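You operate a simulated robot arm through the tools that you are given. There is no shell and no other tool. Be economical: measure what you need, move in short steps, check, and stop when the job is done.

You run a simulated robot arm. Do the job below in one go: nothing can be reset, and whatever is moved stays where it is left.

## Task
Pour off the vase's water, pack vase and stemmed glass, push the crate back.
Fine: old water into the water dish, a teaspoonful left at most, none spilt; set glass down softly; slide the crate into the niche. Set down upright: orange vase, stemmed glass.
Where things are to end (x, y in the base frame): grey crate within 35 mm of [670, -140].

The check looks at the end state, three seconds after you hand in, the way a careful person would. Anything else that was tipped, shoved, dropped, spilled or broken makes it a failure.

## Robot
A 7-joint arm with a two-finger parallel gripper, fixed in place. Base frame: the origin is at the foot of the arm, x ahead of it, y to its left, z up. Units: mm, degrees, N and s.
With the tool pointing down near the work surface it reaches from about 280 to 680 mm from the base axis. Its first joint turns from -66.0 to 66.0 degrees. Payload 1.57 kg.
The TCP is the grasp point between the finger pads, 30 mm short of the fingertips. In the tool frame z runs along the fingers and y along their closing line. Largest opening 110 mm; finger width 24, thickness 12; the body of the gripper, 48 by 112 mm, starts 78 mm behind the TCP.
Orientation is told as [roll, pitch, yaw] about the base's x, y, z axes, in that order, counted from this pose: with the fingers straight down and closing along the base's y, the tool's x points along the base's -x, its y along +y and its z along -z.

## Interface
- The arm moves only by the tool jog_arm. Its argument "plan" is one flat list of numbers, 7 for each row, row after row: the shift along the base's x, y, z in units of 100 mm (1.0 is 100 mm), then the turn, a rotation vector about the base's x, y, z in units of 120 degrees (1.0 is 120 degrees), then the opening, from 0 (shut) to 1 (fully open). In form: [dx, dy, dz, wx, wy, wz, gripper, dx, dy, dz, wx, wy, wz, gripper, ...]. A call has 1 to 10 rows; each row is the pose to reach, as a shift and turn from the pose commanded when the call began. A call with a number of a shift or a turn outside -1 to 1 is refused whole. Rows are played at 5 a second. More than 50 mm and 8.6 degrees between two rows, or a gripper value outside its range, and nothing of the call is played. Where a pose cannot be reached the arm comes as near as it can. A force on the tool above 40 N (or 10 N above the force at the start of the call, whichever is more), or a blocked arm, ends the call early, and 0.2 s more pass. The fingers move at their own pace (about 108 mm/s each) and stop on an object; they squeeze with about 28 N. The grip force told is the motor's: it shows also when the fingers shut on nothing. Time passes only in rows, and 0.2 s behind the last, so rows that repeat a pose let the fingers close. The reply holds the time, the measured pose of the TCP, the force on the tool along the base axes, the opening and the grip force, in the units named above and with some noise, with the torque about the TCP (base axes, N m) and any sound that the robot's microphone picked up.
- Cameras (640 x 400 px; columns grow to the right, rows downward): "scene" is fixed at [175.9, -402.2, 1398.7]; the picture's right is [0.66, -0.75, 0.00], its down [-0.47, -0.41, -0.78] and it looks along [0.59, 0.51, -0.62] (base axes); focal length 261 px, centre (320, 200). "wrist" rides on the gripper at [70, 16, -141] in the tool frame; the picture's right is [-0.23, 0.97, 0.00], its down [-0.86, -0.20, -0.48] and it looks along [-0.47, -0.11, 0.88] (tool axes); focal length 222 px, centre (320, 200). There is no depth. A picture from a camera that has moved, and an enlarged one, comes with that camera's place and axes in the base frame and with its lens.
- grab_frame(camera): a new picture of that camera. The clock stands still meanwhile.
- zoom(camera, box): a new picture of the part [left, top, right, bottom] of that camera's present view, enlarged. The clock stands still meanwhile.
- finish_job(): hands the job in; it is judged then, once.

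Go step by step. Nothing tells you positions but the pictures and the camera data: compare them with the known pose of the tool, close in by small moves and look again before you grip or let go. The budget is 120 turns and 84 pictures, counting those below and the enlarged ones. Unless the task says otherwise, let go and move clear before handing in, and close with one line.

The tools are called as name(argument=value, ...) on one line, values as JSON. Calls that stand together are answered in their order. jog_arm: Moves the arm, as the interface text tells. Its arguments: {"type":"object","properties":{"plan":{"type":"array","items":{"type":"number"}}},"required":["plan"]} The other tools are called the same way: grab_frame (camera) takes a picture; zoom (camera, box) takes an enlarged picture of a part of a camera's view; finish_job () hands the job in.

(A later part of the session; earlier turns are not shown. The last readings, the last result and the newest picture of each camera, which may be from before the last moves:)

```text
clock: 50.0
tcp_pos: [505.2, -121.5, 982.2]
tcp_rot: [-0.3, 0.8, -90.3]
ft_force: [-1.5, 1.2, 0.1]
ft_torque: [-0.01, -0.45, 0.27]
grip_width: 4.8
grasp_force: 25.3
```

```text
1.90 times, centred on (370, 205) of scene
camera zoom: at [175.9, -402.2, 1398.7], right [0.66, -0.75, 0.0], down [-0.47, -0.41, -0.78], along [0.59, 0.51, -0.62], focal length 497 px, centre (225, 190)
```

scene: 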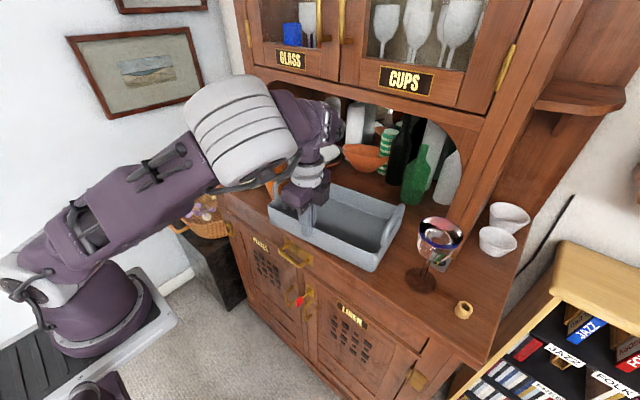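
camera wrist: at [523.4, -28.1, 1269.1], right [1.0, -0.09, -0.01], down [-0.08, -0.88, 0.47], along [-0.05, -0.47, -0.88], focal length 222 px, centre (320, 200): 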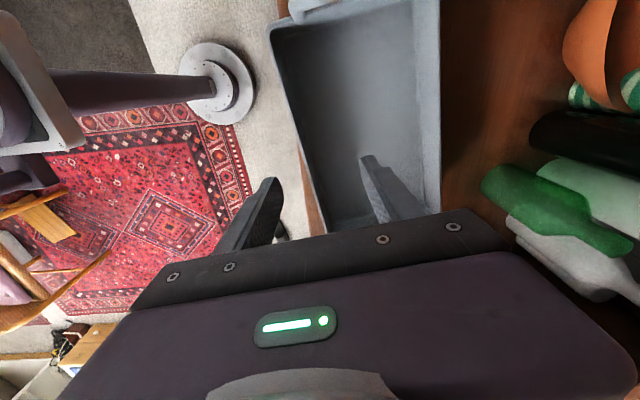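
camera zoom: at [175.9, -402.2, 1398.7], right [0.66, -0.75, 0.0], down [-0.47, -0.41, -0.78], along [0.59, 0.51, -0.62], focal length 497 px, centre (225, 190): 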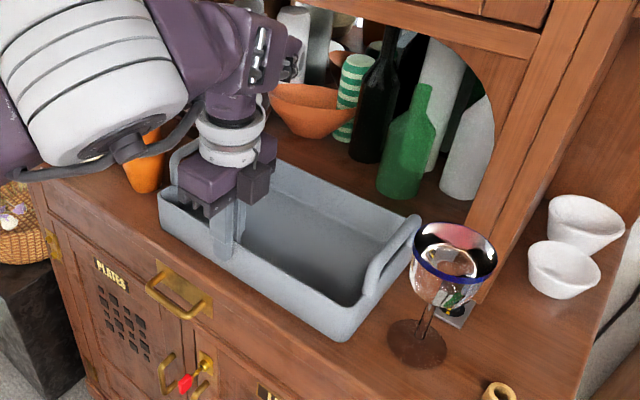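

The crate is now straight with its front rim at x≈505 and its centre at about (598,-131). I release it and rise.

jog_arm(plan=[0, 0, 0, 0, 0, 0, 0.4, 0, 0, 0, 0, 0, 0, 0.6, 0, 0, 0.4, 0, 0, 0, 0.6, 0, 0.2, 0.8, 0, 0, 0, 0.6, -0.1, 0.5, 1.0, 0, 0, 0, 0.6])

jog_arm(plan=[-0.1, 0.1, 0.3, 0, 0, 0.07, 0.75, -0.2, 0.2, 0.5, 0, 0, 0.14, 0.75, -0.25, 0.3, 0.5, 0, 0, 0.21, 0.75, -0.25, 0.4, 0.5, 0, 0, 0.28, 0.75, -0.25, 0.5, 0.5, 0, 0, 0.35, 0.75, -0.25, 0.6, 0.5, 0, 0, 0.42, 0.75, -0.25, 0.7, 0.5, 0, 0, 0.49, 0.75, -0.25, 0.8, 0.5, 0, 0, 0.56, 0.75, -0.25, 0.9, 0.5, 0, 0, 0.63, 0.75, -0.25, 1.0, 0.5, 0, 0, 0.7, 0.75])

grab_frame(camera="scene")

```text
clock: 51.2
tcp_pos: [494.6, -71.4, 1080.4]
tcp_rot: [-0.4, 0.9, -90.3]
ft_force: [-0.1, 0.4, 0.3]
ft_torque: [-0.02, 0.01, 0.0]
grip_width: 66.0
grasp_force: 0.3
```

```text
clock: 53.4
tcp_pos: [468.2, 28.0, 1132.9]
tcp_rot: [-0.4, 0.7, -6.2]
ft_force: [-0.7, 0.2, -0.3]
ft_torque: [-0.01, 0.01, -0.01]
grip_width: 82.4
grasp_force: 0.0
```

```text
48 pictures are left
```

scene: 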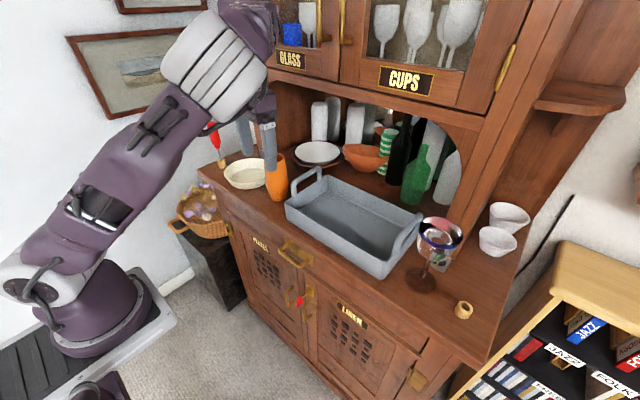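

Now I pitch forward at yaw≈0 and then yaw left, repeating the sequence that worked before.

jog_arm(plan=[-0.05, 0.05, 0.1, 0, -0.06, 0, 0.78, -0.1, 0.1, 0.2, 0, -0.12, 0, 0.78, -0.15, 0.15, 0.3, 0, -0.18, 0, 0.78, -0.2, 0.2, 0.4, 0, -0.24, 0, 0.78, -0.25, 0.3, 0.45, 0, -0.3, 0, 0.78, -0.25, 0.4, 0.45, 0, -0.35, 0, 0.78])

jog_arm(plan=[0, 0, 0, 0, 0, 0.065, 0.78, 0, 0, 0, 0, 0, 0.13, 0.78, 0, 0, 0, 0, 0, 0.195, 0.78, 0.05, 0, -0.05, 0, 0, 0.26, 0.78, 0.1, 0, -0.1, 0, 0, 0.325, 0.78, 0.2, 0.1, -0.2, 0, 0, 0.39, 0.78, 0.3, 0.1, -0.3, 0, 0, 0.455, 0.78, 0.4, 0.1, -0.4, 0, 0, 0.52, 0.78, 0.5, 0.1, -0.4, 0, 0, 0.55, 0.78])

grab_frame(camera="scene")

```text
clock: 54.8
tcp_pos: [443.5, 70.0, 1177.9]
tcp_rot: [5.4, -41.1, -8.4]
ft_force: [-0.1, 0.3, 0.5]
ft_torque: [0.02, -0.02, 0.02]
grip_width: 86.2
grasp_force: 0.1
```

```text
clock: 56.8
tcp_pos: [484.1, 85.4, 1112.6]
tcp_rot: [4.6, -41.1, 57.8]
ft_force: [-0.2, 0.7, -0.1]
ft_torque: [0.04, 0.0, -0.01]
grip_width: 85.8
grasp_force: 0.0
out of reach, approached as far as the arm can: row 9
```

```text
47 pictures are left
```

scene: 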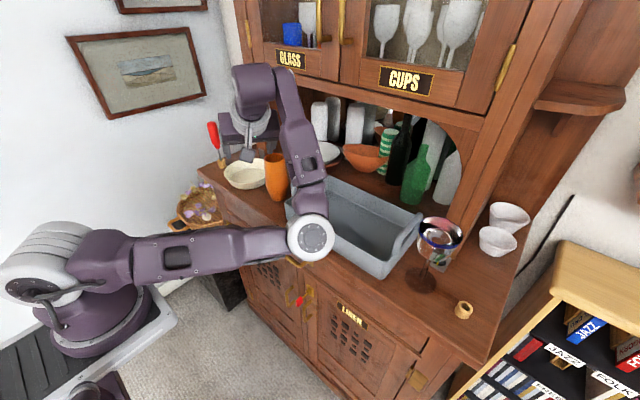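

The elbow again swings low on the right. I reverse, then swing the tool to the opposite side (yaw -60) at height to push the elbow back up.

jog_arm(plan=[0, 0, 0.1, 0, 0, -0.065, 0.78, 0, 0, 0.3, 0, 0, -0.13, 0.78, -0.1, 0, 0.5, 0, 0, -0.195, 0.78, -0.2, 0, 0.7, 0, 0, -0.26, 0.78, -0.3, 0, 0.9, 0, 0, -0.325, 0.78, -0.4, -0.1, 1.0, 0, 0, -0.39, 0.78, -0.4, -0.1, 1.0, 0, 0, -0.455, 0.78, -0.4, -0.1, 1.0, 0, 0, -0.52, 0.78, -0.4, -0.1, 1.0, 0, 0, -0.55, 0.78])

jog_arm(plan=[0, -0.1, 0, 0, 0, -0.065, 0.78, 0, -0.2, 0, 0, 0, -0.13, 0.78, 0, -0.3, 0, 0, 0, -0.195, 0.78, 0, -0.4, 0, 0, 0, -0.26, 0.78, 0.1, -0.5, 0, 0, 0, -0.325, 0.78, 0.2, -0.6, 0, 0, 0, -0.39, 0.78, 0.3, -0.7, 0, 0, 0, -0.455, 0.78])

grab_frame(camera="scene")

```text
clock: 58.8
tcp_pos: [446.0, 77.7, 1213.3]
tcp_rot: [5.2, -40.9, -8.5]
ft_force: [0.4, 0.6, 0.1]
ft_torque: [0.04, -0.01, 0.01]
grip_width: 85.8
grasp_force: 0.0
```

```text
clock: 60.4
tcp_pos: [475.2, 7.4, 1212.1]
tcp_rot: [5.3, -41.0, -63.2]
ft_force: [0.6, 0.1, 0.1]
ft_torque: [-0.02, -0.02, -0.01]
grip_width: 85.7
grasp_force: 0.0
```

```text
46 pictures are left
```

scene: 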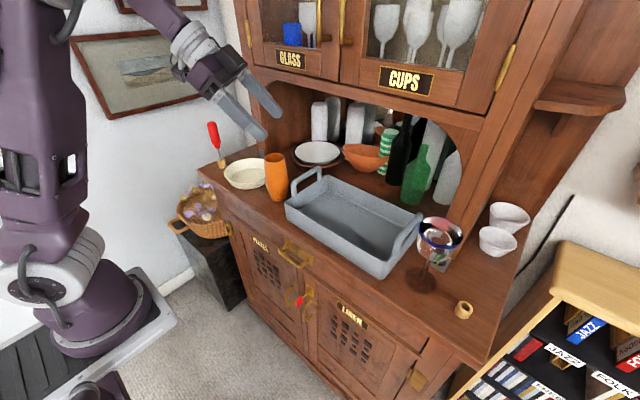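

The elbow is up and left now. From this side I could grasp the vase with the tool pointing right-forward (clear of the crate) and pour with the mirrored roll. I test that in the air above the dish area.

jog_arm(plan=[0, 0.3, 0, 0, 0, 0.06, 0.78, 0, 0.6, 0, 0, 0, 0.12, 0.78, 0.1, 0.9, 0, 0, 0, 0.18, 0.78, 0.2, 1.0, 0, 0, 0, 0.24, 0.78, 0.3, 1.0, 0, 0, 0, 0.29, 0.78])

jog_arm(plan=[0.1, 0.3, 0, -0.0285, -0.054, 0, 0.78, 0.2, 0.6, -0.1, -0.057, -0.107, 0, 0.78, 0.3, 0.9, -0.2, -0.0855, -0.161, 0, 0.78, 0.4, 1.0, -0.3, -0.114, -0.214, 0, 0.78, 0.45, 1.0, -0.5, -0.122, -0.229, 0, 0.78])

grab_frame(camera="scene")

```text
clock: 61.6
tcp_pos: [504.3, 107.0, 1213.3]
tcp_rot: [5.3, -40.9, -28.0]
ft_force: [-0.1, 0.0, 0.6]
ft_torque: [-0.02, 0.0, 0.0]
grip_width: 85.8
grasp_force: 0.1
```

```text
clock: 62.8
tcp_pos: [550.8, 206.8, 1161.1]
tcp_rot: [5.5, -72.2, -28.4]
ft_force: [0.5, -0.6, -0.2]
ft_torque: [0.01, 0.03, -0.01]
grip_width: 86.0
grasp_force: 0.1
```

```text
45 pictures are left
```

scene: 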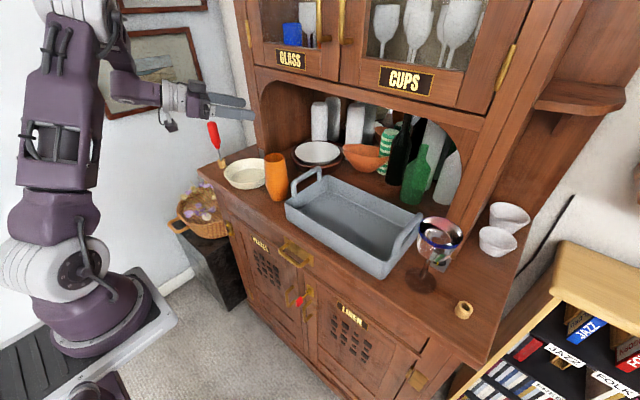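

That reaches well, with the elbow high. I test the pour roll, turning the top towards +y.

jog_arm(plan=[0, 0, 0, -0.0616, 0.0333, 0, 0.78, 0, 0, 0, -0.1232, 0.0665, 0, 0.78, 0, 0, 0, -0.1848, 0.0998, 0, 0.78, 0, 0, 0, -0.2464, 0.133, 0, 0.78, 0, 0, 0, -0.308, 0.1663, 0, 0.78, 0, 0, 0, -0.3696, 0.1995, 0, 0.78, 0, 0, 0, -0.4312, 0.2328, 0, 0.78, 0, 0, 0, -0.4928, 0.266, 0, 0.78, 0, 0, 0, -0.5544, 0.2993, 0, 0.78, 0, 0, 0, -0.616, 0.3325, 0, 0.78])

jog_arm(plan=[0, 0, 0, -0.0616, 0.0333, 0, 0.78, 0, 0, 0, -0.1232, 0.0665, 0, 0.78, 0, 0, 0, -0.1848, 0.0998, 0, 0.78, 0, 0, 0, -0.2464, 0.133, 0, 0.78])

grab_frame(camera="scene")

```text
clock: 65.0
tcp_pos: [550.3, 206.6, 1163.1]
tcp_rot: [-82.7, -5.5, 43.5]
ft_force: [0.8, 0.0, 0.1]
ft_torque: [0.02, 0.0, 0.0]
grip_width: 85.7
grasp_force: 0.0
```

```text
clock: 66.0
tcp_pos: [550.7, 206.5, 1163.4]
tcp_rot: [-93.7, 26.3, 41.5]
ft_force: [-0.1, -0.5, -0.2]
ft_torque: [0.0, -0.01, -0.01]
grip_width: 85.9
grasp_force: 0.1
```

```text
44 pictures are left
```

scene: 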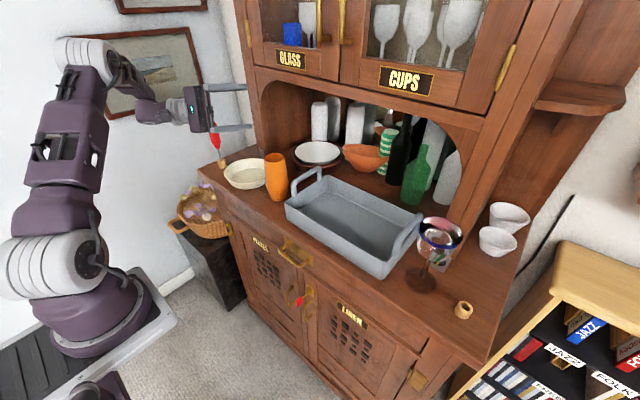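

118° of pouring roll works with the elbow high. I roll back and then approach the vase from this side.

jog_arm(plan=[0, 0, 0, 0.0616, -0.0333, 0, 0.78, 0, 0, 0, 0.1232, -0.0665, 0, 0.78, 0, 0, 0, 0.1848, -0.0998, 0, 0.78, 0, 0, 0, 0.2464, -0.133, 0, 0.78, 0, 0, 0, 0.308, -0.1663, 0, 0.78, 0, 0, 0, 0.3696, -0.1995, 0, 0.78, 0, 0, 0, 0.4312, -0.2328, 0, 0.78, 0, 0, 0, 0.4928, -0.266, 0, 0.78, 0, 0, 0, 0.5544, -0.2993, 0, 0.78, 0, 0, 0, 0.616, -0.3325, 0, 0.78])

jog_arm(plan=[0, 0, 0, 0.0616, -0.0333, 0, 0.78, 0, 0, 0, 0.1232, -0.0665, 0, 0.78, 0, 0, 0, 0.1848, -0.0998, 0, 0.78, 0, 0, 0, 0.2464, -0.133, 0, 0.78])

jog_arm(plan=[-0.2, -0.2, 0, 0, 0, 0, 0.8, -0.45, -0.4, -0.2, 0, 0, 0, 0.8, -0.7, -0.6, -0.5, 0, 0, 0, 0.8, -0.73, -0.63, -0.9, 0, 0, 0, 0.8])

grab_frame(camera="wrist")

```text
clock: 68.2
tcp_pos: [550.0, 206.5, 1162.4]
tcp_rot: [-59.4, -52.4, 31.2]
ft_force: [-0.8, -0.5, 0.3]
ft_torque: [0.01, -0.01, 0.01]
grip_width: 86.1
grasp_force: 0.1
```

```text
clock: 69.2
tcp_pos: [550.4, 206.6, 1162.8]
tcp_rot: [5.9, -72.1, -28.6]
ft_force: [-0.8, 0.0, 0.3]
ft_torque: [0.0, 0.02, -0.02]
grip_width: 85.5
grasp_force: 0.0
```

```text
clock: 70.2
tcp_pos: [477.4, 143.7, 1071.1]
tcp_rot: [5.6, -72.1, -28.3]
ft_force: [0.6, 0.0, -0.5]
ft_torque: [0.0, -0.03, -0.01]
grip_width: 88.2
grasp_force: 0.0
```

```text
43 pictures are left
camera wrist: at [340.0, 220.8, 1048.0], right [0.44, 0.86, 0.24], down [-0.27, -0.13, 0.95], along [0.86, -0.49, 0.17], focal length 222 px, centre (320, 200)
```

wrist: 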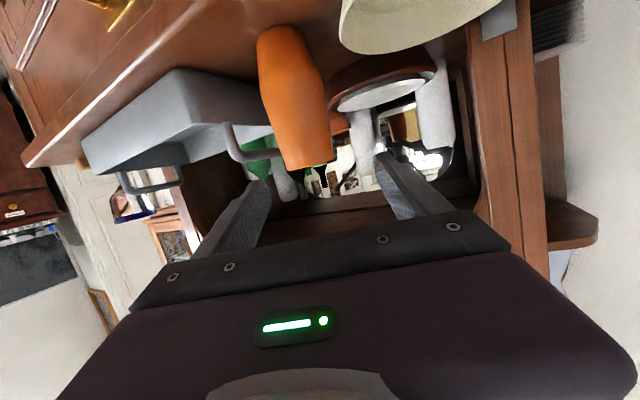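

Combining all views, the vase is nearer (559,92) with its rim at z≈1049, and the tabletop is at z≈918. I align laterally, lower to z≈992, and check before sliding in.

jog_arm(plan=[-0.06, -0.15, -0.3, 0, 0, 0, 0.82, -0.06, -0.15, -0.6, 0, 0, 0, 0.82, -0.06, -0.15, -0.79, 0, 0, 0, 0.82])

grab_frame(camera="wrist")

zoom(camera="scene", box=[180, 80, 380, 240])

```text
clock: 71.0
tcp_pos: [470.3, 128.7, 993.6]
tcp_rot: [5.6, -72.0, -28.5]
ft_force: [0.2, 0.2, -0.4]
ft_torque: [0.01, 0.01, 0.0]
grip_width: 90.1
grasp_force: 0.0
```

```text
42 pictures are left
camera wrist: at [333.6, 205.4, 971.3], right [0.44, 0.86, 0.25], down [-0.27, -0.13, 0.95], along [0.86, -0.49, 0.17], focal length 222 px, centre (320, 200)
```

wrist: 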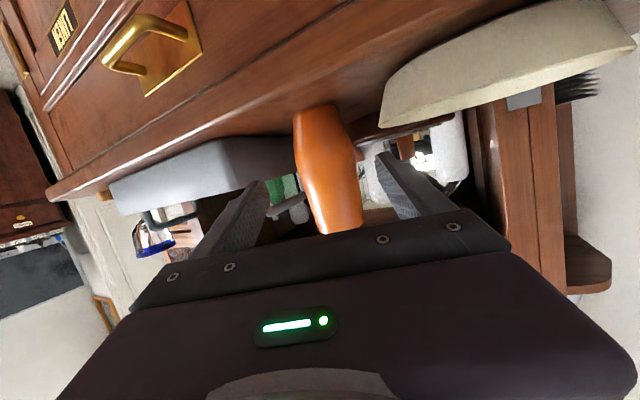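

```text
2.50 times, centred on (280, 160) of scene
camera zoom: at [175.9, -402.2, 1398.7], right [0.66, -0.75, 0.0], down [-0.47, -0.41, -0.78], along [0.59, 0.51, -0.62], focal length 652 px, centre (420, 300)
```

zoom: 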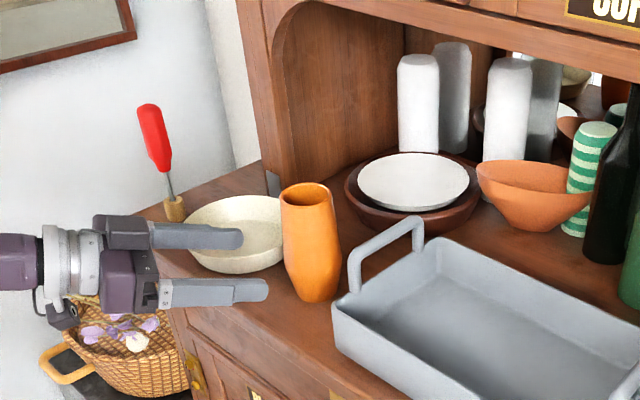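

The vase is centred between the fingers. I slide in horizontally.

jog_arm(plan=[0.3, -0.1, 0, 0, 0, 0, 0.82, 0.6, -0.22, 0, 0, 0, 0, 0.82, 0.89, -0.33, 0, 0, 0, 0, 0.82])

grab_frame(camera="wrist")

zoom(camera="scene", box=[180, 80, 380, 240])

```text
clock: 71.8
tcp_pos: [561.8, 96.7, 992.9]
tcp_rot: [5.3, -72.1, -28.1]
ft_force: [-0.3, -0.2, 0.1]
ft_torque: [0.01, -0.05, 0.0]
grip_width: 90.4
grasp_force: 0.0
```

```text
40 pictures are left
camera wrist: at [424.8, 172.9, 970.8], right [0.44, 0.86, 0.24], down [-0.27, -0.13, 0.95], along [0.86, -0.49, 0.17], focal length 222 px, centre (320, 200)
```

wrist: 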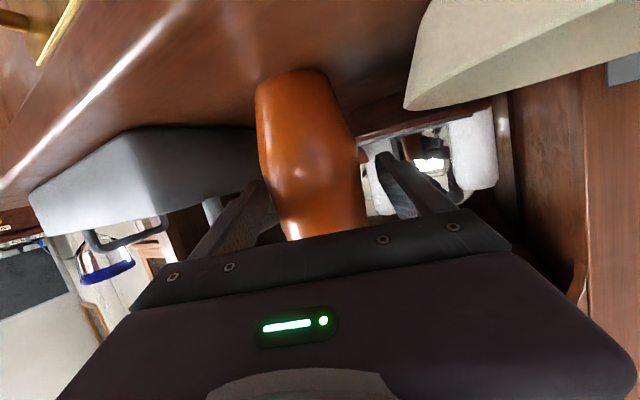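

```text
2.50 times, centred on (280, 160) of scene
camera zoom: at [175.9, -402.2, 1398.7], right [0.66, -0.75, 0.0], down [-0.47, -0.41, -0.78], along [0.59, 0.51, -0.62], focal length 652 px, centre (420, 300)
```

zoom: 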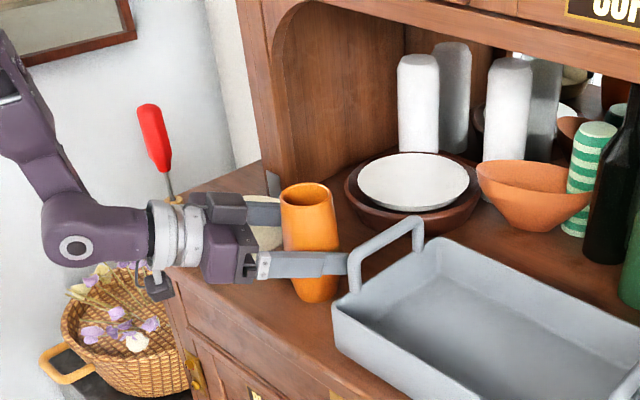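

The vase sits between the fingers with no contact. I close the grip.

jog_arm(plan=[0, 0, 0, 0, 0, 0, 0.7, 0, 0, 0, 0, 0, 0, 0.6, 0, 0, 0, 0, 0, 0, 0.5, 0, 0, 0, 0, 0, 0, 0.35, 0, 0, 0, 0, 0, 0, 0.35])

```text
clock: 73.0
tcp_pos: [561.4, 94.3, 994.2]
tcp_rot: [5.3, -72.1, -28.2]
ft_force: [-1.0, -1.3, 1.1]
ft_torque: [-0.25, 0.08, -0.02]
grip_width: 55.2
grasp_force: 28.1
```

Gripped at 55 mm. I lift straight up, slowly.

jog_arm(plan=[0, 0, 0.05, 0, 0, 0, 0.3, 0, 0, 0.15, 0, 0, 0, 0.3, 0, 0, 0.3, 0, 0, 0, 0.3, 0, 0, 0.45, 0, 0, 0, 0.3, 0, 0, 0.6, 0, 0, 0, 0.3, 0, 0, 0.72, 0, 0, 0, 0.3])

zoom(camera="scene", box=[180, 80, 380, 240])

grab_frame(camera="wrist")

```text
clock: 74.4
tcp_pos: [562.0, 96.1, 1065.1]
tcp_rot: [5.5, -72.1, -28.3]
ft_force: [0.3, -0.7, -2.6]
ft_torque: [0.0, -0.03, 0.03]
grip_width: 54.6
grasp_force: 28.2
```

```text
2.50 times, centred on (280, 160) of scene
camera zoom: at [176.0, -402.2, 1398.7], right [0.66, -0.75, 0.0], down [-0.47, -0.41, -0.78], along [0.59, 0.51, -0.62], focal length 652 px, centre (420, 300)
```

zoom: 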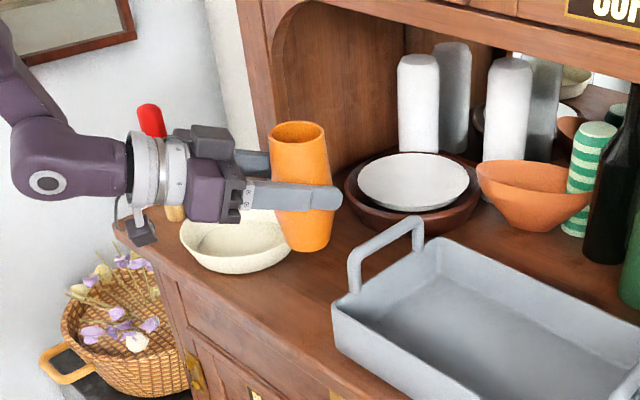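

```text
37 pictures are left
camera wrist: at [424.3, 172.9, 1042.8], right [0.44, 0.86, 0.24], down [-0.27, -0.13, 0.95], along [0.86, -0.49, 0.17], focal length 222 px, centre (320, 200)
```

wrist: 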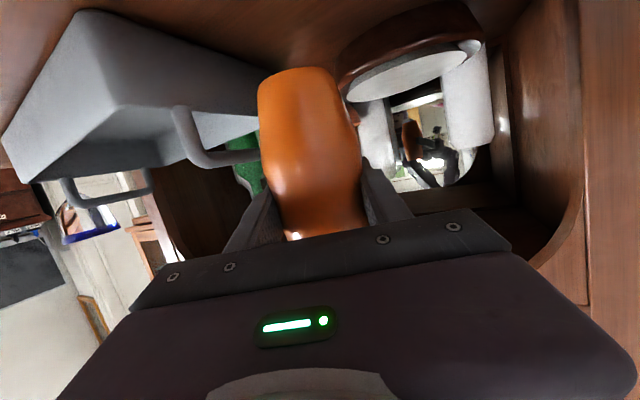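

The vase is held upright and the tabletop is clean. I take the dish centre as about (545,230), so I carry the vase to TCP (527,186), just short of it.

jog_arm(plan=[-0.06, 0.15, 0.1, 0, 0, 0, 0.3, -0.13, 0.35, 0.15, 0, 0, 0, 0.3, -0.21, 0.58, 0.15, 0, 0, 0, 0.3, -0.29, 0.78, 0.15, 0, 0, 0, 0.3, -0.35, 0.9, 0.15, 0, 0, 0, 0.3, -0.35, 0.9, 0.15, 0, 0, 0, 0.3])

zoom(camera="scene", box=[180, 80, 380, 240])

grab_frame(camera="wrist")

```text
clock: 75.8
tcp_pos: [526.1, 187.0, 1081.3]
tcp_rot: [5.2, -72.1, -28.1]
ft_force: [0.1, -0.4, -3.5]
ft_torque: [0.03, 0.0, 0.0]
grip_width: 54.8
grasp_force: 28.0
```

```text
2.50 times, centred on (280, 160) of scene
camera zoom: at [176.0, -402.2, 1398.7], right [0.66, -0.75, 0.0], down [-0.47, -0.41, -0.78], along [0.59, 0.51, -0.62], focal length 652 px, centre (420, 300)
```

zoom: 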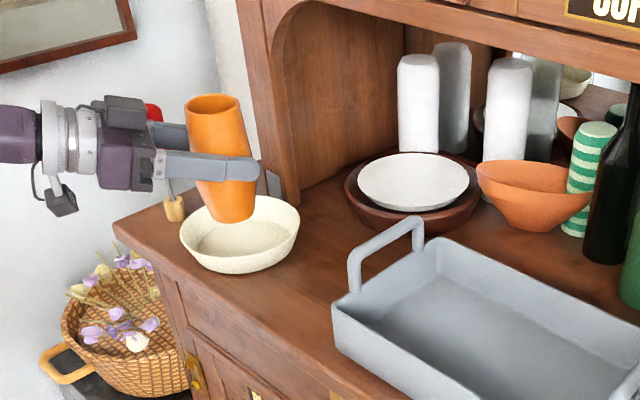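

```text
35 pictures are left
camera wrist: at [389.9, 262.7, 1058.7], right [0.44, 0.86, 0.24], down [-0.27, -0.13, 0.95], along [0.86, -0.49, 0.17], focal length 222 px, centre (320, 200)
```

wrist: 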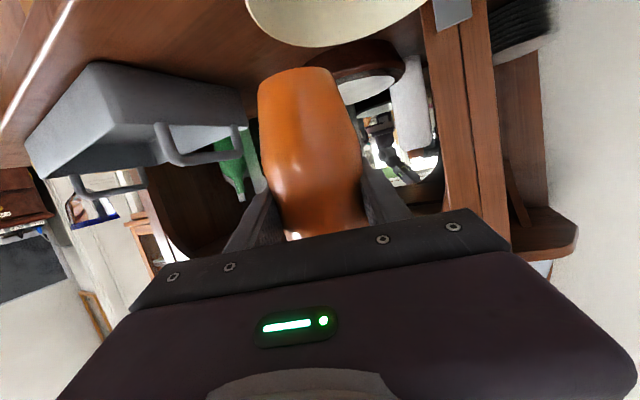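

The dish centre refines to about (558,225). I shift slightly and start tilting slowly, to 40°.

jog_arm(plan=[0.07, -0.03, 0, 0, 0, 0, 0.3, 0.13, -0.06, 0, -0.0308, 0.0127, 0, 0.3, 0.13, -0.06, -0.03, -0.0616, 0.0254, 0, 0.3, 0.13, -0.06, -0.06, -0.0924, 0.0381, 0, 0.3, 0.13, -0.06, -0.09, -0.1232, 0.0508, 0, 0.3, 0.13, -0.06, -0.12, -0.154, 0.0635, 0, 0.3, 0.13, -0.06, -0.15, -0.1848, 0.0762, 0, 0.3, 0.13, -0.06, -0.18, -0.2156, 0.0889, 0, 0.3, 0.13, -0.06, -0.2, -0.2464, 0.1016, 0, 0.3, 0.13, -0.06, -0.2, -0.308, 0.127, 0, 0.3])

zoom(camera="scene", box=[180, 80, 340, 200])

```text
clock: 78.0
tcp_pos: [537.5, 181.0, 1060.0]
tcp_rot: [-69.5, -48.4, 40.0]
ft_force: [-0.1, 0.3, -2.7]
ft_torque: [0.05, -0.03, -0.01]
grip_width: 54.6
grasp_force: 28.4
```

```text
3.33 times, centred on (260, 140) of scene
camera zoom: at [176.0, -402.2, 1398.7], right [0.66, -0.75, 0.0], down [-0.47, -0.41, -0.78], along [0.59, 0.51, -0.62], focal length 869 px, centre (520, 400)
```

zoom: 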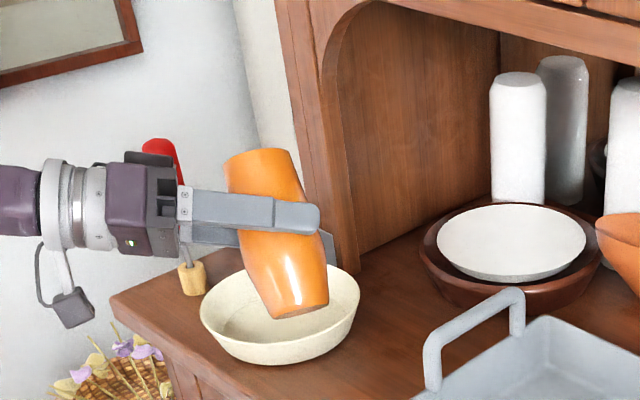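

At 40° no water shows yet, and the lip is over the dish. I keep tilting slowly.

jog_arm(plan=[0, 0, 0, -0.0231, 0.0095, 0, 0.3, 0, 0, 0, -0.0462, 0.019, 0, 0.3, 0, 0, 0, -0.0693, 0.0286, 0, 0.3, 0, 0, 0, -0.0924, 0.0381, 0, 0.3, 0, 0, 0, -0.1155, 0.0476, 0, 0.3, 0, 0, 0, -0.1386, 0.0572, 0, 0.3, 0, 0, 0, -0.1617, 0.0667, 0, 0.3, 0, 0, 0, -0.1848, 0.0762, 0, 0.3, 0, 0, 0, -0.2079, 0.0857, 0, 0.3, 0, 0, 0, -0.231, 0.0953, 0, 0.3])

zoom(camera="scene", box=[180, 80, 340, 200])

```text
clock: 80.2
tcp_pos: [537.8, 179.9, 1060.6]
tcp_rot: [-83.9, -20.8, 48.5]
ft_force: [0.0, 0.2, -3.0]
ft_torque: [0.05, -0.04, 0.01]
grip_width: 54.6
grasp_force: 28.3
```

```text
3.33 times, centred on (260, 140) of scene
camera zoom: at [176.0, -402.2, 1398.7], right [0.66, -0.75, 0.0], down [-0.47, -0.41, -0.78], along [0.59, 0.51, -0.62], focal length 869 px, centre (520, 400)
```

zoom: 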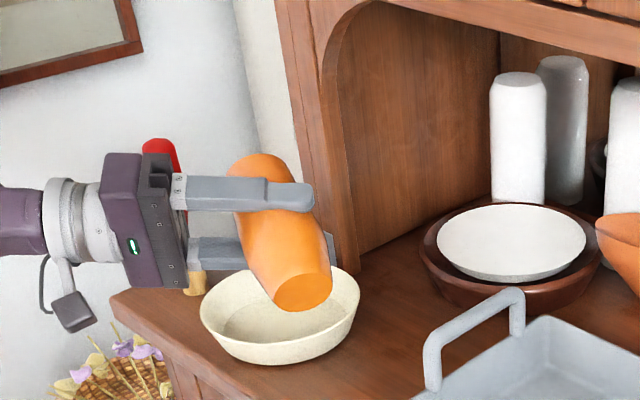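

jog_arm(plan=[0, 0, 0, -0.0231, 0.0095, 0, 0.3, 0, 0, 0, -0.0462, 0.019, 0, 0.3, 0, 0, 0, -0.0693, 0.0286, 0, 0.3, 0, 0, 0, -0.0924, 0.0381, 0, 0.3, 0, 0, 0, -0.1155, 0.0476, 0, 0.3, 0, 0, 0, -0.1386, 0.0572, 0, 0.3, 0, 0, 0, -0.1617, 0.0667, 0, 0.3, 0, 0, 0, -0.1848, 0.0762, 0, 0.3, 0, 0, 0, -0.2079, 0.0857, 0, 0.3, 0, 0, 0, -0.231, 0.0953, 0, 0.3])

zoom(camera="scene", box=[180, 80, 340, 200])

```text
clock: 82.4
tcp_pos: [539.9, 179.2, 1060.3]
tcp_rot: [-93.3, 7.7, 49.6]
ft_force: [0.1, -0.1, -2.6]
ft_torque: [0.04, -0.03, -0.02]
grip_width: 54.4
grasp_force: 28.6
```

```text
3.33 times, centred on (260, 140) of scene
camera zoom: at [176.0, -402.2, 1398.7], right [0.66, -0.75, 0.0], down [-0.47, -0.41, -0.78], along [0.59, 0.51, -0.62], focal length 869 px, centre (520, 400)
```

zoom: 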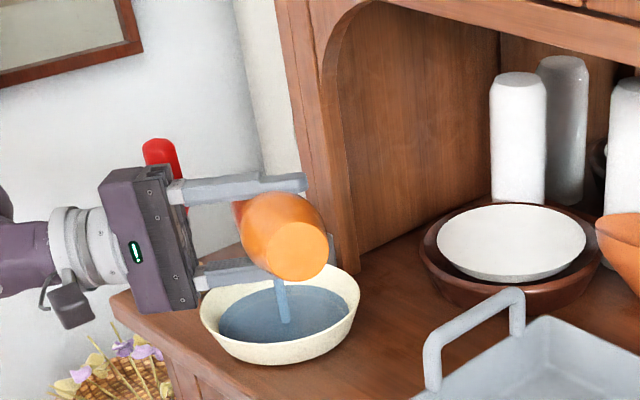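

Water is pouring neatly into the dish. I tilt a further 22° and wait.

jog_arm(plan=[0, 0, 0, 0, 0, 0, 0.3, 0, 0, 0, -0.0231, 0.0095, 0, 0.3, 0, 0.03, 0, -0.0462, 0.019, 0, 0.3, 0, 0.05, 0, -0.0693, 0.0286, 0, 0.3, 0.02, 0.08, 0, -0.0924, 0.0381, 0, 0.3, 0.03, 0.1, 0, -0.1155, 0.0476, 0, 0.3, 0.04, 0.12, 0, -0.1386, 0.0572, 0, 0.3, 0.04, 0.13, 0, -0.1694, 0.0699, 0, 0.3, 0.04, 0.13, 0, -0.1694, 0.0699, 0, 0.3, 0.04, 0.13, 0, -0.1694, 0.0699, 0, 0.3])

zoom(camera="scene", box=[180, 80, 340, 200])

```text
clock: 84.6
tcp_pos: [542.3, 192.1, 1060.2]
tcp_rot: [-100.9, 28.4, 47.3]
ft_force: [-0.6, 0.4, -2.1]
ft_torque: [0.05, -0.06, -0.02]
grip_width: 54.7
grasp_force: 28.2
```

```text
3.33 times, centred on (260, 140) of scene
camera zoom: at [176.0, -402.2, 1398.7], right [0.66, -0.75, 0.0], down [-0.47, -0.41, -0.78], along [0.59, 0.51, -0.62], focal length 869 px, centre (520, 400)
```

zoom: 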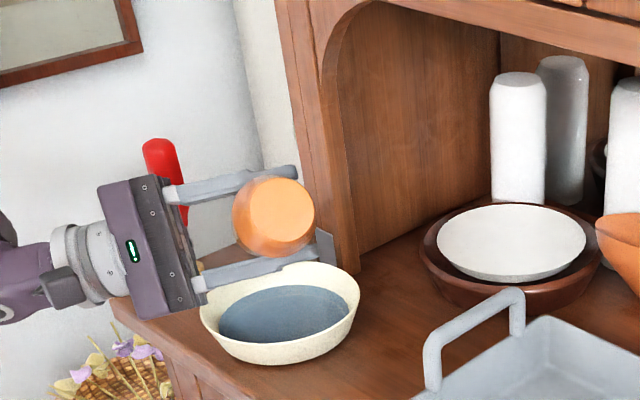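

The stream has stopped. I tilt 8° more and wait for drips.

jog_arm(plan=[0, 0, 0, -0.0308, 0.0127, 0, 0.3, 0.01, 0.03, 0, -0.0616, 0.0254, 0, 0.3, 0.01, 0.03, 0, -0.0616, 0.0254, 0, 0.3, 0.01, 0.03, 0, -0.0616, 0.0254, 0, 0.3, 0.01, 0.03, 0, -0.0616, 0.0254, 0, 0.3, 0.01, 0.03, 0, -0.0616, 0.0254, 0, 0.3, 0.01, 0.03, 0, -0.0616, 0.0254, 0, 0.3, 0.01, 0.03, 0, -0.0616, 0.0254, 0, 0.3])

zoom(camera="scene", box=[180, 80, 340, 200])

```text
clock: 86.4
tcp_pos: [543.6, 196.8, 1060.3]
tcp_rot: [-104.2, 35.9, 45.5]
ft_force: [-0.3, -0.3, -2.1]
ft_torque: [0.03, -0.05, 0.0]
grip_width: 54.5
grasp_force: 27.6
```

```text
3.33 times, centred on (260, 140) of scene
camera zoom: at [176.0, -402.2, 1398.7], right [0.66, -0.75, 0.0], down [-0.47, -0.41, -0.78], along [0.59, 0.51, -0.62], focal length 869 px, centre (520, 400)
```

zoom: 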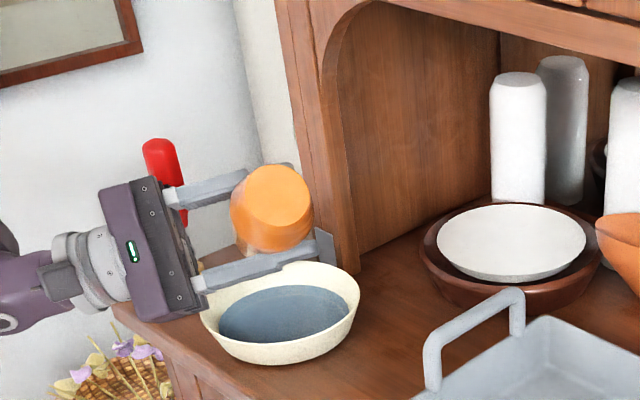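

The vase is empty. I roll it back upright.

jog_arm(plan=[0, 0, 0.05, 0.0626, -0.0258, 0, 0.3, 0, 0, 0.1, 0.1252, -0.0516, 0, 0.3, 0, 0, 0.15, 0.1878, -0.0774, 0, 0.3, 0, 0, 0.2, 0.2504, -0.1032, 0, 0.3, 0, 0, 0.2, 0.313, -0.129, 0, 0.3, 0, 0, 0.2, 0.3756, -0.1548, 0, 0.3, 0, 0, 0.2, 0.4382, -0.1806, 0, 0.3, 0, 0, 0.2, 0.5008, -0.2064, 0, 0.3])

jog_arm(plan=[0, 0, 0.05, 0.0626, -0.0258, 0, 0.3, 0, 0, 0.1, 0.1252, -0.0516, 0, 0.3, 0, 0, 0.15, 0.1878, -0.0774, 0, 0.3, 0, 0, 0.15, 0.2504, -0.1032, 0, 0.3, 0, 0, 0.15, 0.313, -0.129, 0, 0.3, 0, 0, 0.15, 0.3756, -0.1548, 0, 0.3, 0, 0, 0.15, 0.4382, -0.1806, 0, 0.3, 0, 0, 0.15, 0.5008, -0.2064, 0, 0.3])

grab_frame(camera="scene")

```text
clock: 88.2
tcp_pos: [543.3, 196.2, 1081.5]
tcp_rot: [-81.9, -25.8, 47.7]
ft_force: [0.2, 0.4, -1.8]
ft_torque: [0.07, -0.04, 0.03]
grip_width: 54.6
grasp_force: 27.7
```

```text
clock: 90.0
tcp_pos: [543.6, 196.3, 1095.8]
tcp_rot: [6.0, -71.9, -28.8]
ft_force: [-0.8, -0.3, -2.7]
ft_torque: [-0.01, 0.02, 0.02]
grip_width: 54.6
grasp_force: 27.9
```

```text
29 pictures are left
```

scene: 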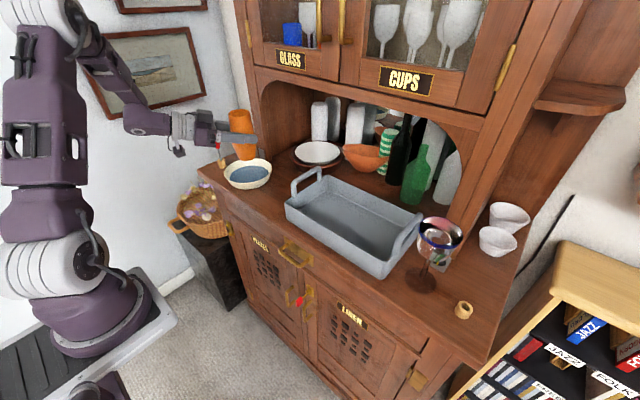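

The vase is upright and empty. I enlarge the crate area to measure it for placing.

zoom(camera="scene", box=[270, 150, 470, 300])

```text
2.67 times, centred on (370, 225) of scene
camera zoom: at [176.0, -402.2, 1398.7], right [0.66, -0.75, 0.0], down [-0.47, -0.41, -0.78], along [0.59, 0.51, -0.62], focal length 695 px, centre (187, 133)
```

zoom: 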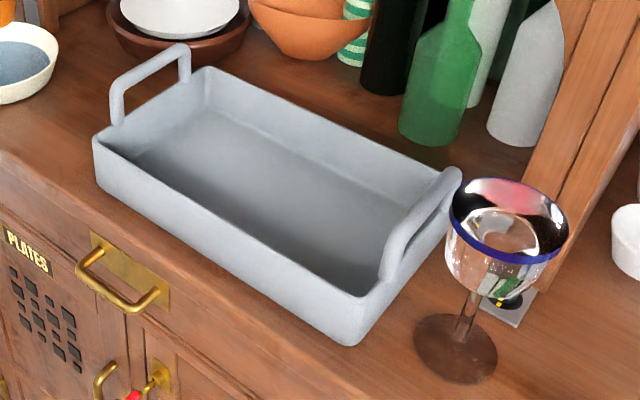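

The forward-tilted tool won't fit well over the crate, so I set the vase back upright on the tabletop and re-grasp it from above for packing.

jog_arm(plan=[0.04, -0.25, 0, 0, 0, 0, 0.3, 0.1, -0.55, 0, 0, 0, 0, 0.3, 0.16, -0.85, 0, 0, 0, 0, 0.3, 0.18, -1.0, 0, 0, 0, 0, 0.3, 0.18, -1.0, -0.3, 0, 0, 0, 0.3, 0.18, -1.0, -0.6, 0, 0, 0, 0.3, 0.18, -1.0, -0.85, 0, 0, 0, 0.3, 0.18, -1.0, -0.95, 0, 0, 0, 0.3, 0.18, -1.0, -0.99, 0, 0, 0, 0.3])

```text
clock: 92.0
tcp_pos: [561.8, 95.5, 996.8]
tcp_rot: [5.8, -72.1, -28.5]
ft_force: [0.1, 0.0, -1.5]
ft_torque: [0.0, 0.02, -0.03]
grip_width: 54.9
grasp_force: 28.2
```

Just above contact; I creep down until it touches.

jog_arm(plan=[0, 0, -0.01, 0, 0, 0, 0.3, 0, 0, -0.02, 0, 0, 0, 0.3, 0, 0, -0.03, 0, 0, 0, 0.3, 0, 0, -0.035, 0, 0, 0, 0.3])

zoom(camera="scene", box=[200, 90, 360, 210])

```text
clock: 93.0
tcp_pos: [561.4, 95.3, 994.5]
tcp_rot: [5.7, -72.2, -28.6]
ft_force: [-3.8, 0.6, 10.1]
ft_torque: [-0.15, 0.42, -0.11]
grip_width: 54.3
grasp_force: 28.0
```

```text
3.33 times, centred on (280, 150) of scene
camera zoom: at [175.6, -402.2, 1398.7], right [0.66, -0.75, 0.0], down [-0.47, -0.41, -0.78], along [0.59, 0.51, -0.62], focal length 869 px, centre (453, 367)
```

zoom: 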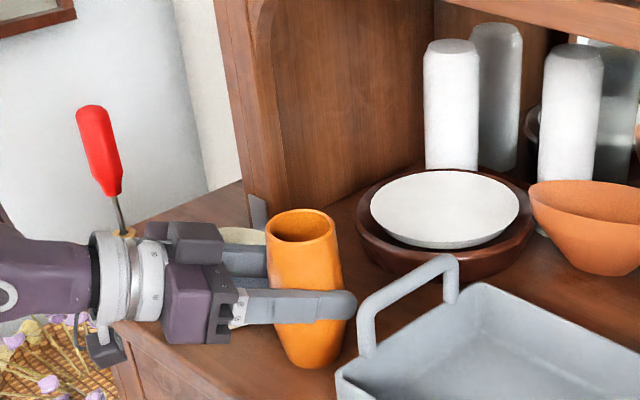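

It is touching down. I open and slide straight back out.

jog_arm(plan=[0, 0, 0.01, 0, 0, 0, 0.5, 0, 0, 0.01, 0, 0, 0, 0.65, 0, 0, 0.01, 0, 0, 0, 0.82, 0, 0, 0.01, 0, 0, 0, 0.82, -0.2, 0.08, 0.01, 0, 0, 0, 0.82, -0.45, 0.18, 0.01, 0, 0, 0, 0.82, -0.7, 0.29, 0.01, 0, 0, 0, 0.82, -0.95, 0.39, 0.1, 0, 0, 0, 0.82, -0.95, 0.39, 0.5, 0, 0, 0, 0.82, -0.95, 0.39, 0.95, 0, 0, 0, 0.82])

zoom(camera="scene", box=[200, 90, 360, 210])

```text
clock: 95.2
tcp_pos: [468.9, 135.1, 1088.6]
tcp_rot: [5.4, -72.0, -28.3]
ft_force: [-0.2, 0.1, 0.5]
ft_torque: [0.0, 0.01, 0.0]
grip_width: 90.0
grasp_force: 0.2
```

```text
3.33 times, centred on (280, 150) of scene
camera zoom: at [175.9, -402.2, 1398.7], right [0.66, -0.75, 0.0], down [-0.47, -0.41, -0.78], along [0.59, 0.51, -0.62], focal length 869 px, centre (453, 367)
```

zoom: 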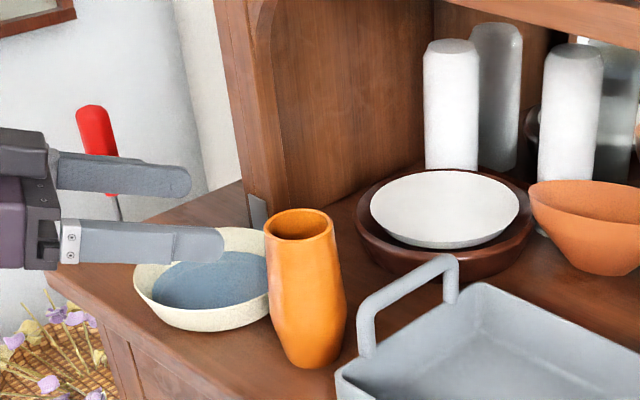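

The vase stands upright. I raise and bring the tool to point straight down.

jog_arm(plan=[0, -0.1, 0.2, 0.0254, 0.0618, 0, 0.8, 0, -0.2, 0.4, 0.0509, 0.1236, 0, 0.8, 0, -0.3, 0.6, 0.0763, 0.1853, 0, 0.8, 0, -0.4, 0.8, 0.1018, 0.2471, 0, 0.8, 0, -0.5, 0.9, 0.1272, 0.3089, 0, 0.8, 0, -0.6, 0.9, 0.1527, 0.3707, 0, 0.8, 0, -0.6, 0.9, 0.1781, 0.4324, 0, 0.8, 0, -0.6, 0.9, 0.2036, 0.4942, 0, 0.8, 0, -0.6, 0.9, 0.229, 0.556, 0, 0.8])

jog_arm(plan=[0.05, 0, 0, 0, 0, -0.068, 0.8, 0.15, 0, 0, 0, 0, -0.136, 0.8, 0.25, 0, 0, 0, 0, -0.204, 0.8, 0.4, 0, 0, 0, 0, -0.272, 0.8, 0.55, 0.05, 0, 0, 0, -0.34, 0.8, 0.7, 0.1, 0, 0, 0, -0.408, 0.8, 0.85, 0.15, -0.1, 0, 0, -0.476, 0.8, 0.93, 0.2, -0.3, 0, 0, -0.544, 0.8, 0.93, 0.2, -0.5, 0, 0, -0.567, 0.8])

grab_frame(camera="scene")

```text
clock: 97.2
tcp_pos: [466.5, 74.6, 1178.6]
tcp_rot: [-0.1, 0.0, -24.2]
ft_force: [0.9, 0.3, -0.5]
ft_torque: [0.0, 0.01, 0.02]
grip_width: 88.0
grasp_force: 0.0
out of reach, approached as far as the arm can: row 7
```

```text
clock: 99.2
tcp_pos: [557.8, 92.7, 1127.7]
tcp_rot: [-0.2, 0.0, -92.6]
ft_force: [-0.6, 0.8, -1.1]
ft_torque: [0.0, -0.03, -0.02]
grip_width: 88.2
grasp_force: 0.1
```

```text
25 pictures are left
```

scene: 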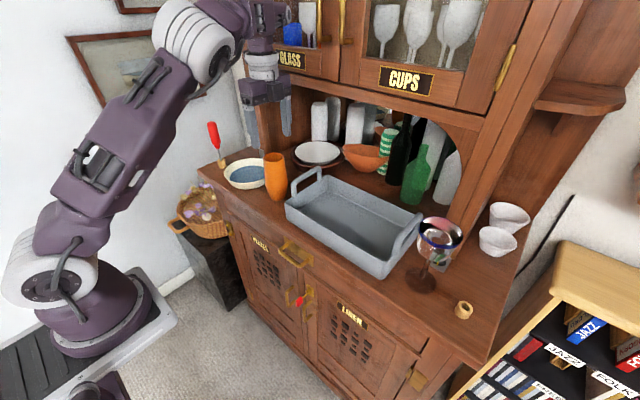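

grab_frame(camera="wrist")

```text
24 pictures are left
camera wrist: at [579.5, 162.6, 1269.9], right [0.96, -0.27, 0.0], down [-0.23, -0.85, 0.48], along [-0.13, -0.46, -0.88], focal length 222 px, centre (320, 200)
```

wrist: 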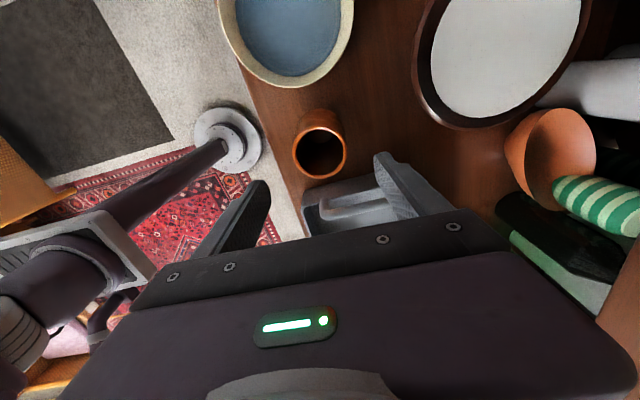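

The vase rim is at about (561,102). I align and descend to z≈1022 for a top-down grasp.

jog_arm(plan=[0.03, 0.08, -0.3, 0, 0, 0, 0.82, 0.03, 0.08, -0.6, 0, 0, 0, 0.82, 0.03, 0.08, -0.85, 0, 0, 0, 0.82, 0.03, 0.08, -1.0, 0, 0, 0, 0.82])

jog_arm(plan=[0, 0, -0.06, 0, 0, 0, 0.75, 0, 0, -0.06, 0, 0, 0, 0.6, 0, 0, -0.06, 0, 0, 0, 0.45, 0, 0, -0.06, 0, 0, 0, 0.3, 0, 0, -0.06, 0, 0, 0, 0.3])

zoom(camera="scene", box=[200, 90, 360, 210])

```text
clock: 100.2
tcp_pos: [562.7, 102.9, 1026.4]
tcp_rot: [0.0, 0.1, -92.3]
ft_force: [-0.3, -0.1, 0.0]
ft_torque: [0.01, 0.0, -0.02]
grip_width: 90.3
grasp_force: 0.1
```

```text
clock: 101.4
tcp_pos: [561.3, 103.2, 1021.8]
tcp_rot: [-0.2, 0.0, -92.2]
ft_force: [-0.2, -0.4, -0.7]
ft_torque: [-0.03, -0.08, 0.03]
grip_width: 54.6
grasp_force: 28.0
```

```text
3.33 times, centred on (280, 150) of scene
camera zoom: at [176.0, -402.2, 1398.7], right [0.66, -0.75, 0.0], down [-0.47, -0.41, -0.78], along [0.59, 0.51, -0.62], focal length 869 px, centre (453, 367)
```

zoom: 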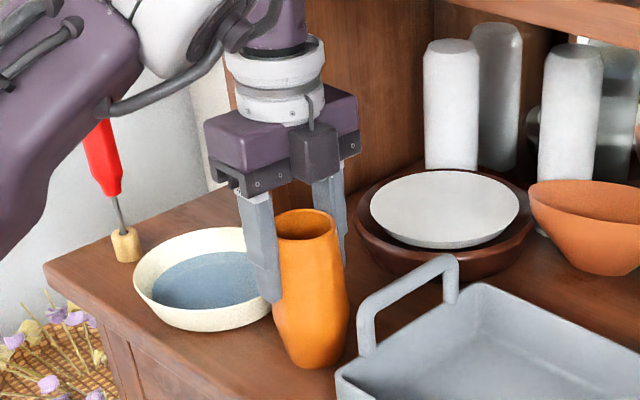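

The vase is held. I lift it well above the handles and carry it over the crate's left half.

jog_arm(plan=[0, 0, 0.1, 0, 0, 0, 0.3, 0, 0, 0.3, 0, 0, 0, 0.3, 0, 0, 0.6, 0, 0, 0, 0.3, 0, 0, 0.9, 0, 0, 0, 0.3, 0, 0, 1.0, 0, 0, 0, 0.3])

jog_arm(plan=[0, 0, 0.2, 0, 0, 0, 0.3, 0, 0, 0.4, 0, 0, 0, 0.3, 0.05, -0.3, 0.42, 0, 0, 0, 0.3, 0.1, -0.7, 0.42, 0, 0, 0, 0.3, 0.15, -1.0, 0.42, 0, 0, 0, 0.3])

jog_arm(plan=[0, -0.3, 0, 0, 0, 0, 0.3, 0.03, -0.6, 0, 0, 0, 0.018, 0.3, 0.03, -0.76, 0, 0, 0, 0.018, 0.3, 0.03, -0.76, 0, 0, 0, 0.018, 0.3])

zoom(camera="scene", box=[220, 60, 460, 280])

grab_frame(camera="wrist")

```text
clock: 102.6
tcp_pos: [562.3, 102.5, 1121.9]
tcp_rot: [-0.1, 0.0, -92.3]
ft_force: [-0.2, -0.3, -1.5]
ft_torque: [0.03, -0.04, -0.01]
grip_width: 54.8
grasp_force: 28.1
```

```text
clock: 103.8
tcp_pos: [576.8, 1.6, 1164.6]
tcp_rot: [-0.2, 0.0, -92.2]
ft_force: [-0.3, 0.4, -2.2]
ft_torque: [0.02, -0.02, -0.01]
grip_width: 54.6
grasp_force: 28.1
```

```text
clock: 104.8
tcp_pos: [579.6, -73.7, 1164.4]
tcp_rot: [-0.2, 0.1, -90.1]
ft_force: [-0.1, -0.4, -2.4]
ft_torque: [0.0, -0.01, 0.01]
grip_width: 54.7
grasp_force: 28.1
```

```text
1.82 times, centred on (340, 170) of scene
camera zoom: at [175.9, -402.3, 1398.7], right [0.66, -0.75, 0.0], down [-0.47, -0.41, -0.78], along [0.59, 0.51, -0.62], focal length 474 px, centre (284, 254)
```

zoom: 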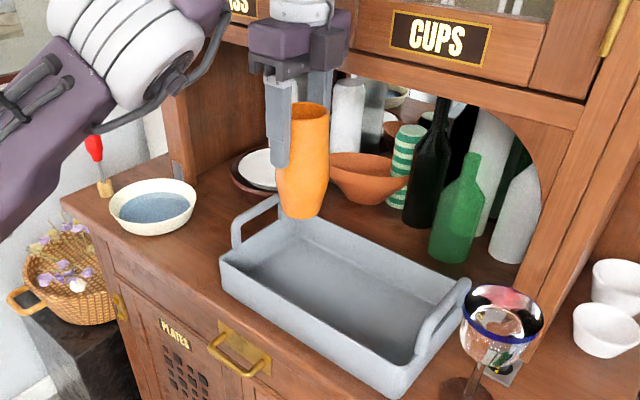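

```text
21 pictures are left
camera wrist: at [596.9, -4.7, 1305.1], right [0.97, -0.23, 0.0], down [-0.2, -0.85, 0.48], along [-0.11, -0.47, -0.88], focal length 222 px, centre (320, 200)
```

wrist: 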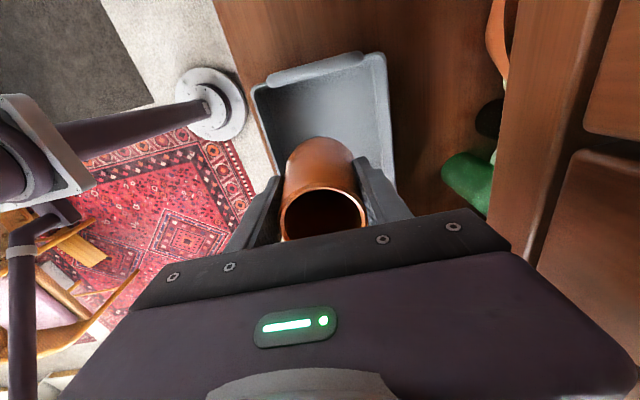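

The vase is over the crate's left half. I lower it.

jog_arm(plan=[0, 0, -0.3, 0, 0, 0, 0.3, 0, 0, -0.6, 0, 0, 0, 0.3, 0, 0, -0.9, 0, 0, 0, 0.3, 0, 0, -1.0, 0, 0, 0, 0.3])

jog_arm(plan=[0, 0, -0.15, 0, 0, 0, 0.3, 0, 0, -0.25, 0, 0, 0, 0.3, 0, 0, -0.3, 0, 0, 0, 0.3, 0, 0, -0.32, 0, 0, 0, 0.3])

```text
clock: 105.8
tcp_pos: [582.8, -72.3, 1065.4]
tcp_rot: [-0.1, 0.0, -90.1]
ft_force: [-0.3, -0.3, -2.7]
ft_torque: [0.0, -0.04, -0.01]
grip_width: 54.6
grasp_force: 27.9
```

```text
clock: 106.8
tcp_pos: [581.7, -72.3, 1031.6]
tcp_rot: [0.0, 0.0, -90.2]
ft_force: [0.2, -0.2, -1.5]
ft_torque: [0.02, -0.01, -0.04]
grip_width: 54.8
grasp_force: 28.0
```

jog_arm(plan=[0, 0, -0.02, 0, 0, 0, 0.3, 0, 0, -0.035, 0, 0, 0, 0.3, 0, 0, -0.05, 0, 0, 0, 0.3, 0, 0, -0.06, 0, 0, 0, 0.3])

```text
clock: 107.8
tcp_pos: [581.5, -71.9, 1027.5]
tcp_rot: [0.0, 0.1, -90.2]
ft_force: [-0.4, 1.0, 20.4]
ft_torque: [-0.07, -0.05, 0.04]
grip_width: 54.4
grasp_force: 27.7
```

It has touched the crate floor. I ease off, open slightly and rise.

jog_arm(plan=[0, 0, 0.012, 0, 0, 0, 0.3, 0, 0, 0.012, 0, 0, 0, 0.55, 0, 0, 0.012, 0, 0, 0, 0.75, 0, 0, 0.012, 0, 0, 0, 0.75, 0, 0, 0.3, 0, 0, 0, 0.75, 0, 0, 0.6, 0, 0, 0, 0.75, 0, 0, 1.0, 0, 0, 0, 0.75])

zoom(camera="scene", box=[260, 120, 460, 290])

```text
clock: 109.4
tcp_pos: [582.1, -75.2, 1126.2]
tcp_rot: [-0.3, 0.0, -90.1]
ft_force: [0.2, 0.5, 0.1]
ft_torque: [0.0, 0.06, 0.0]
grip_width: 82.5
grasp_force: 0.0
```

```text
2.35 times, centred on (360, 205) of scene
camera zoom: at [175.9, -402.2, 1398.7], right [0.66, -0.75, 0.0], down [-0.47, -0.41, -0.78], along [0.59, 0.51, -0.62], focal length 614 px, centre (226, 188)
```

zoom: 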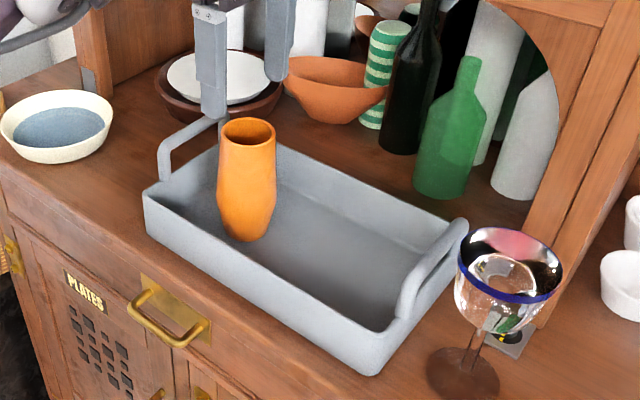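

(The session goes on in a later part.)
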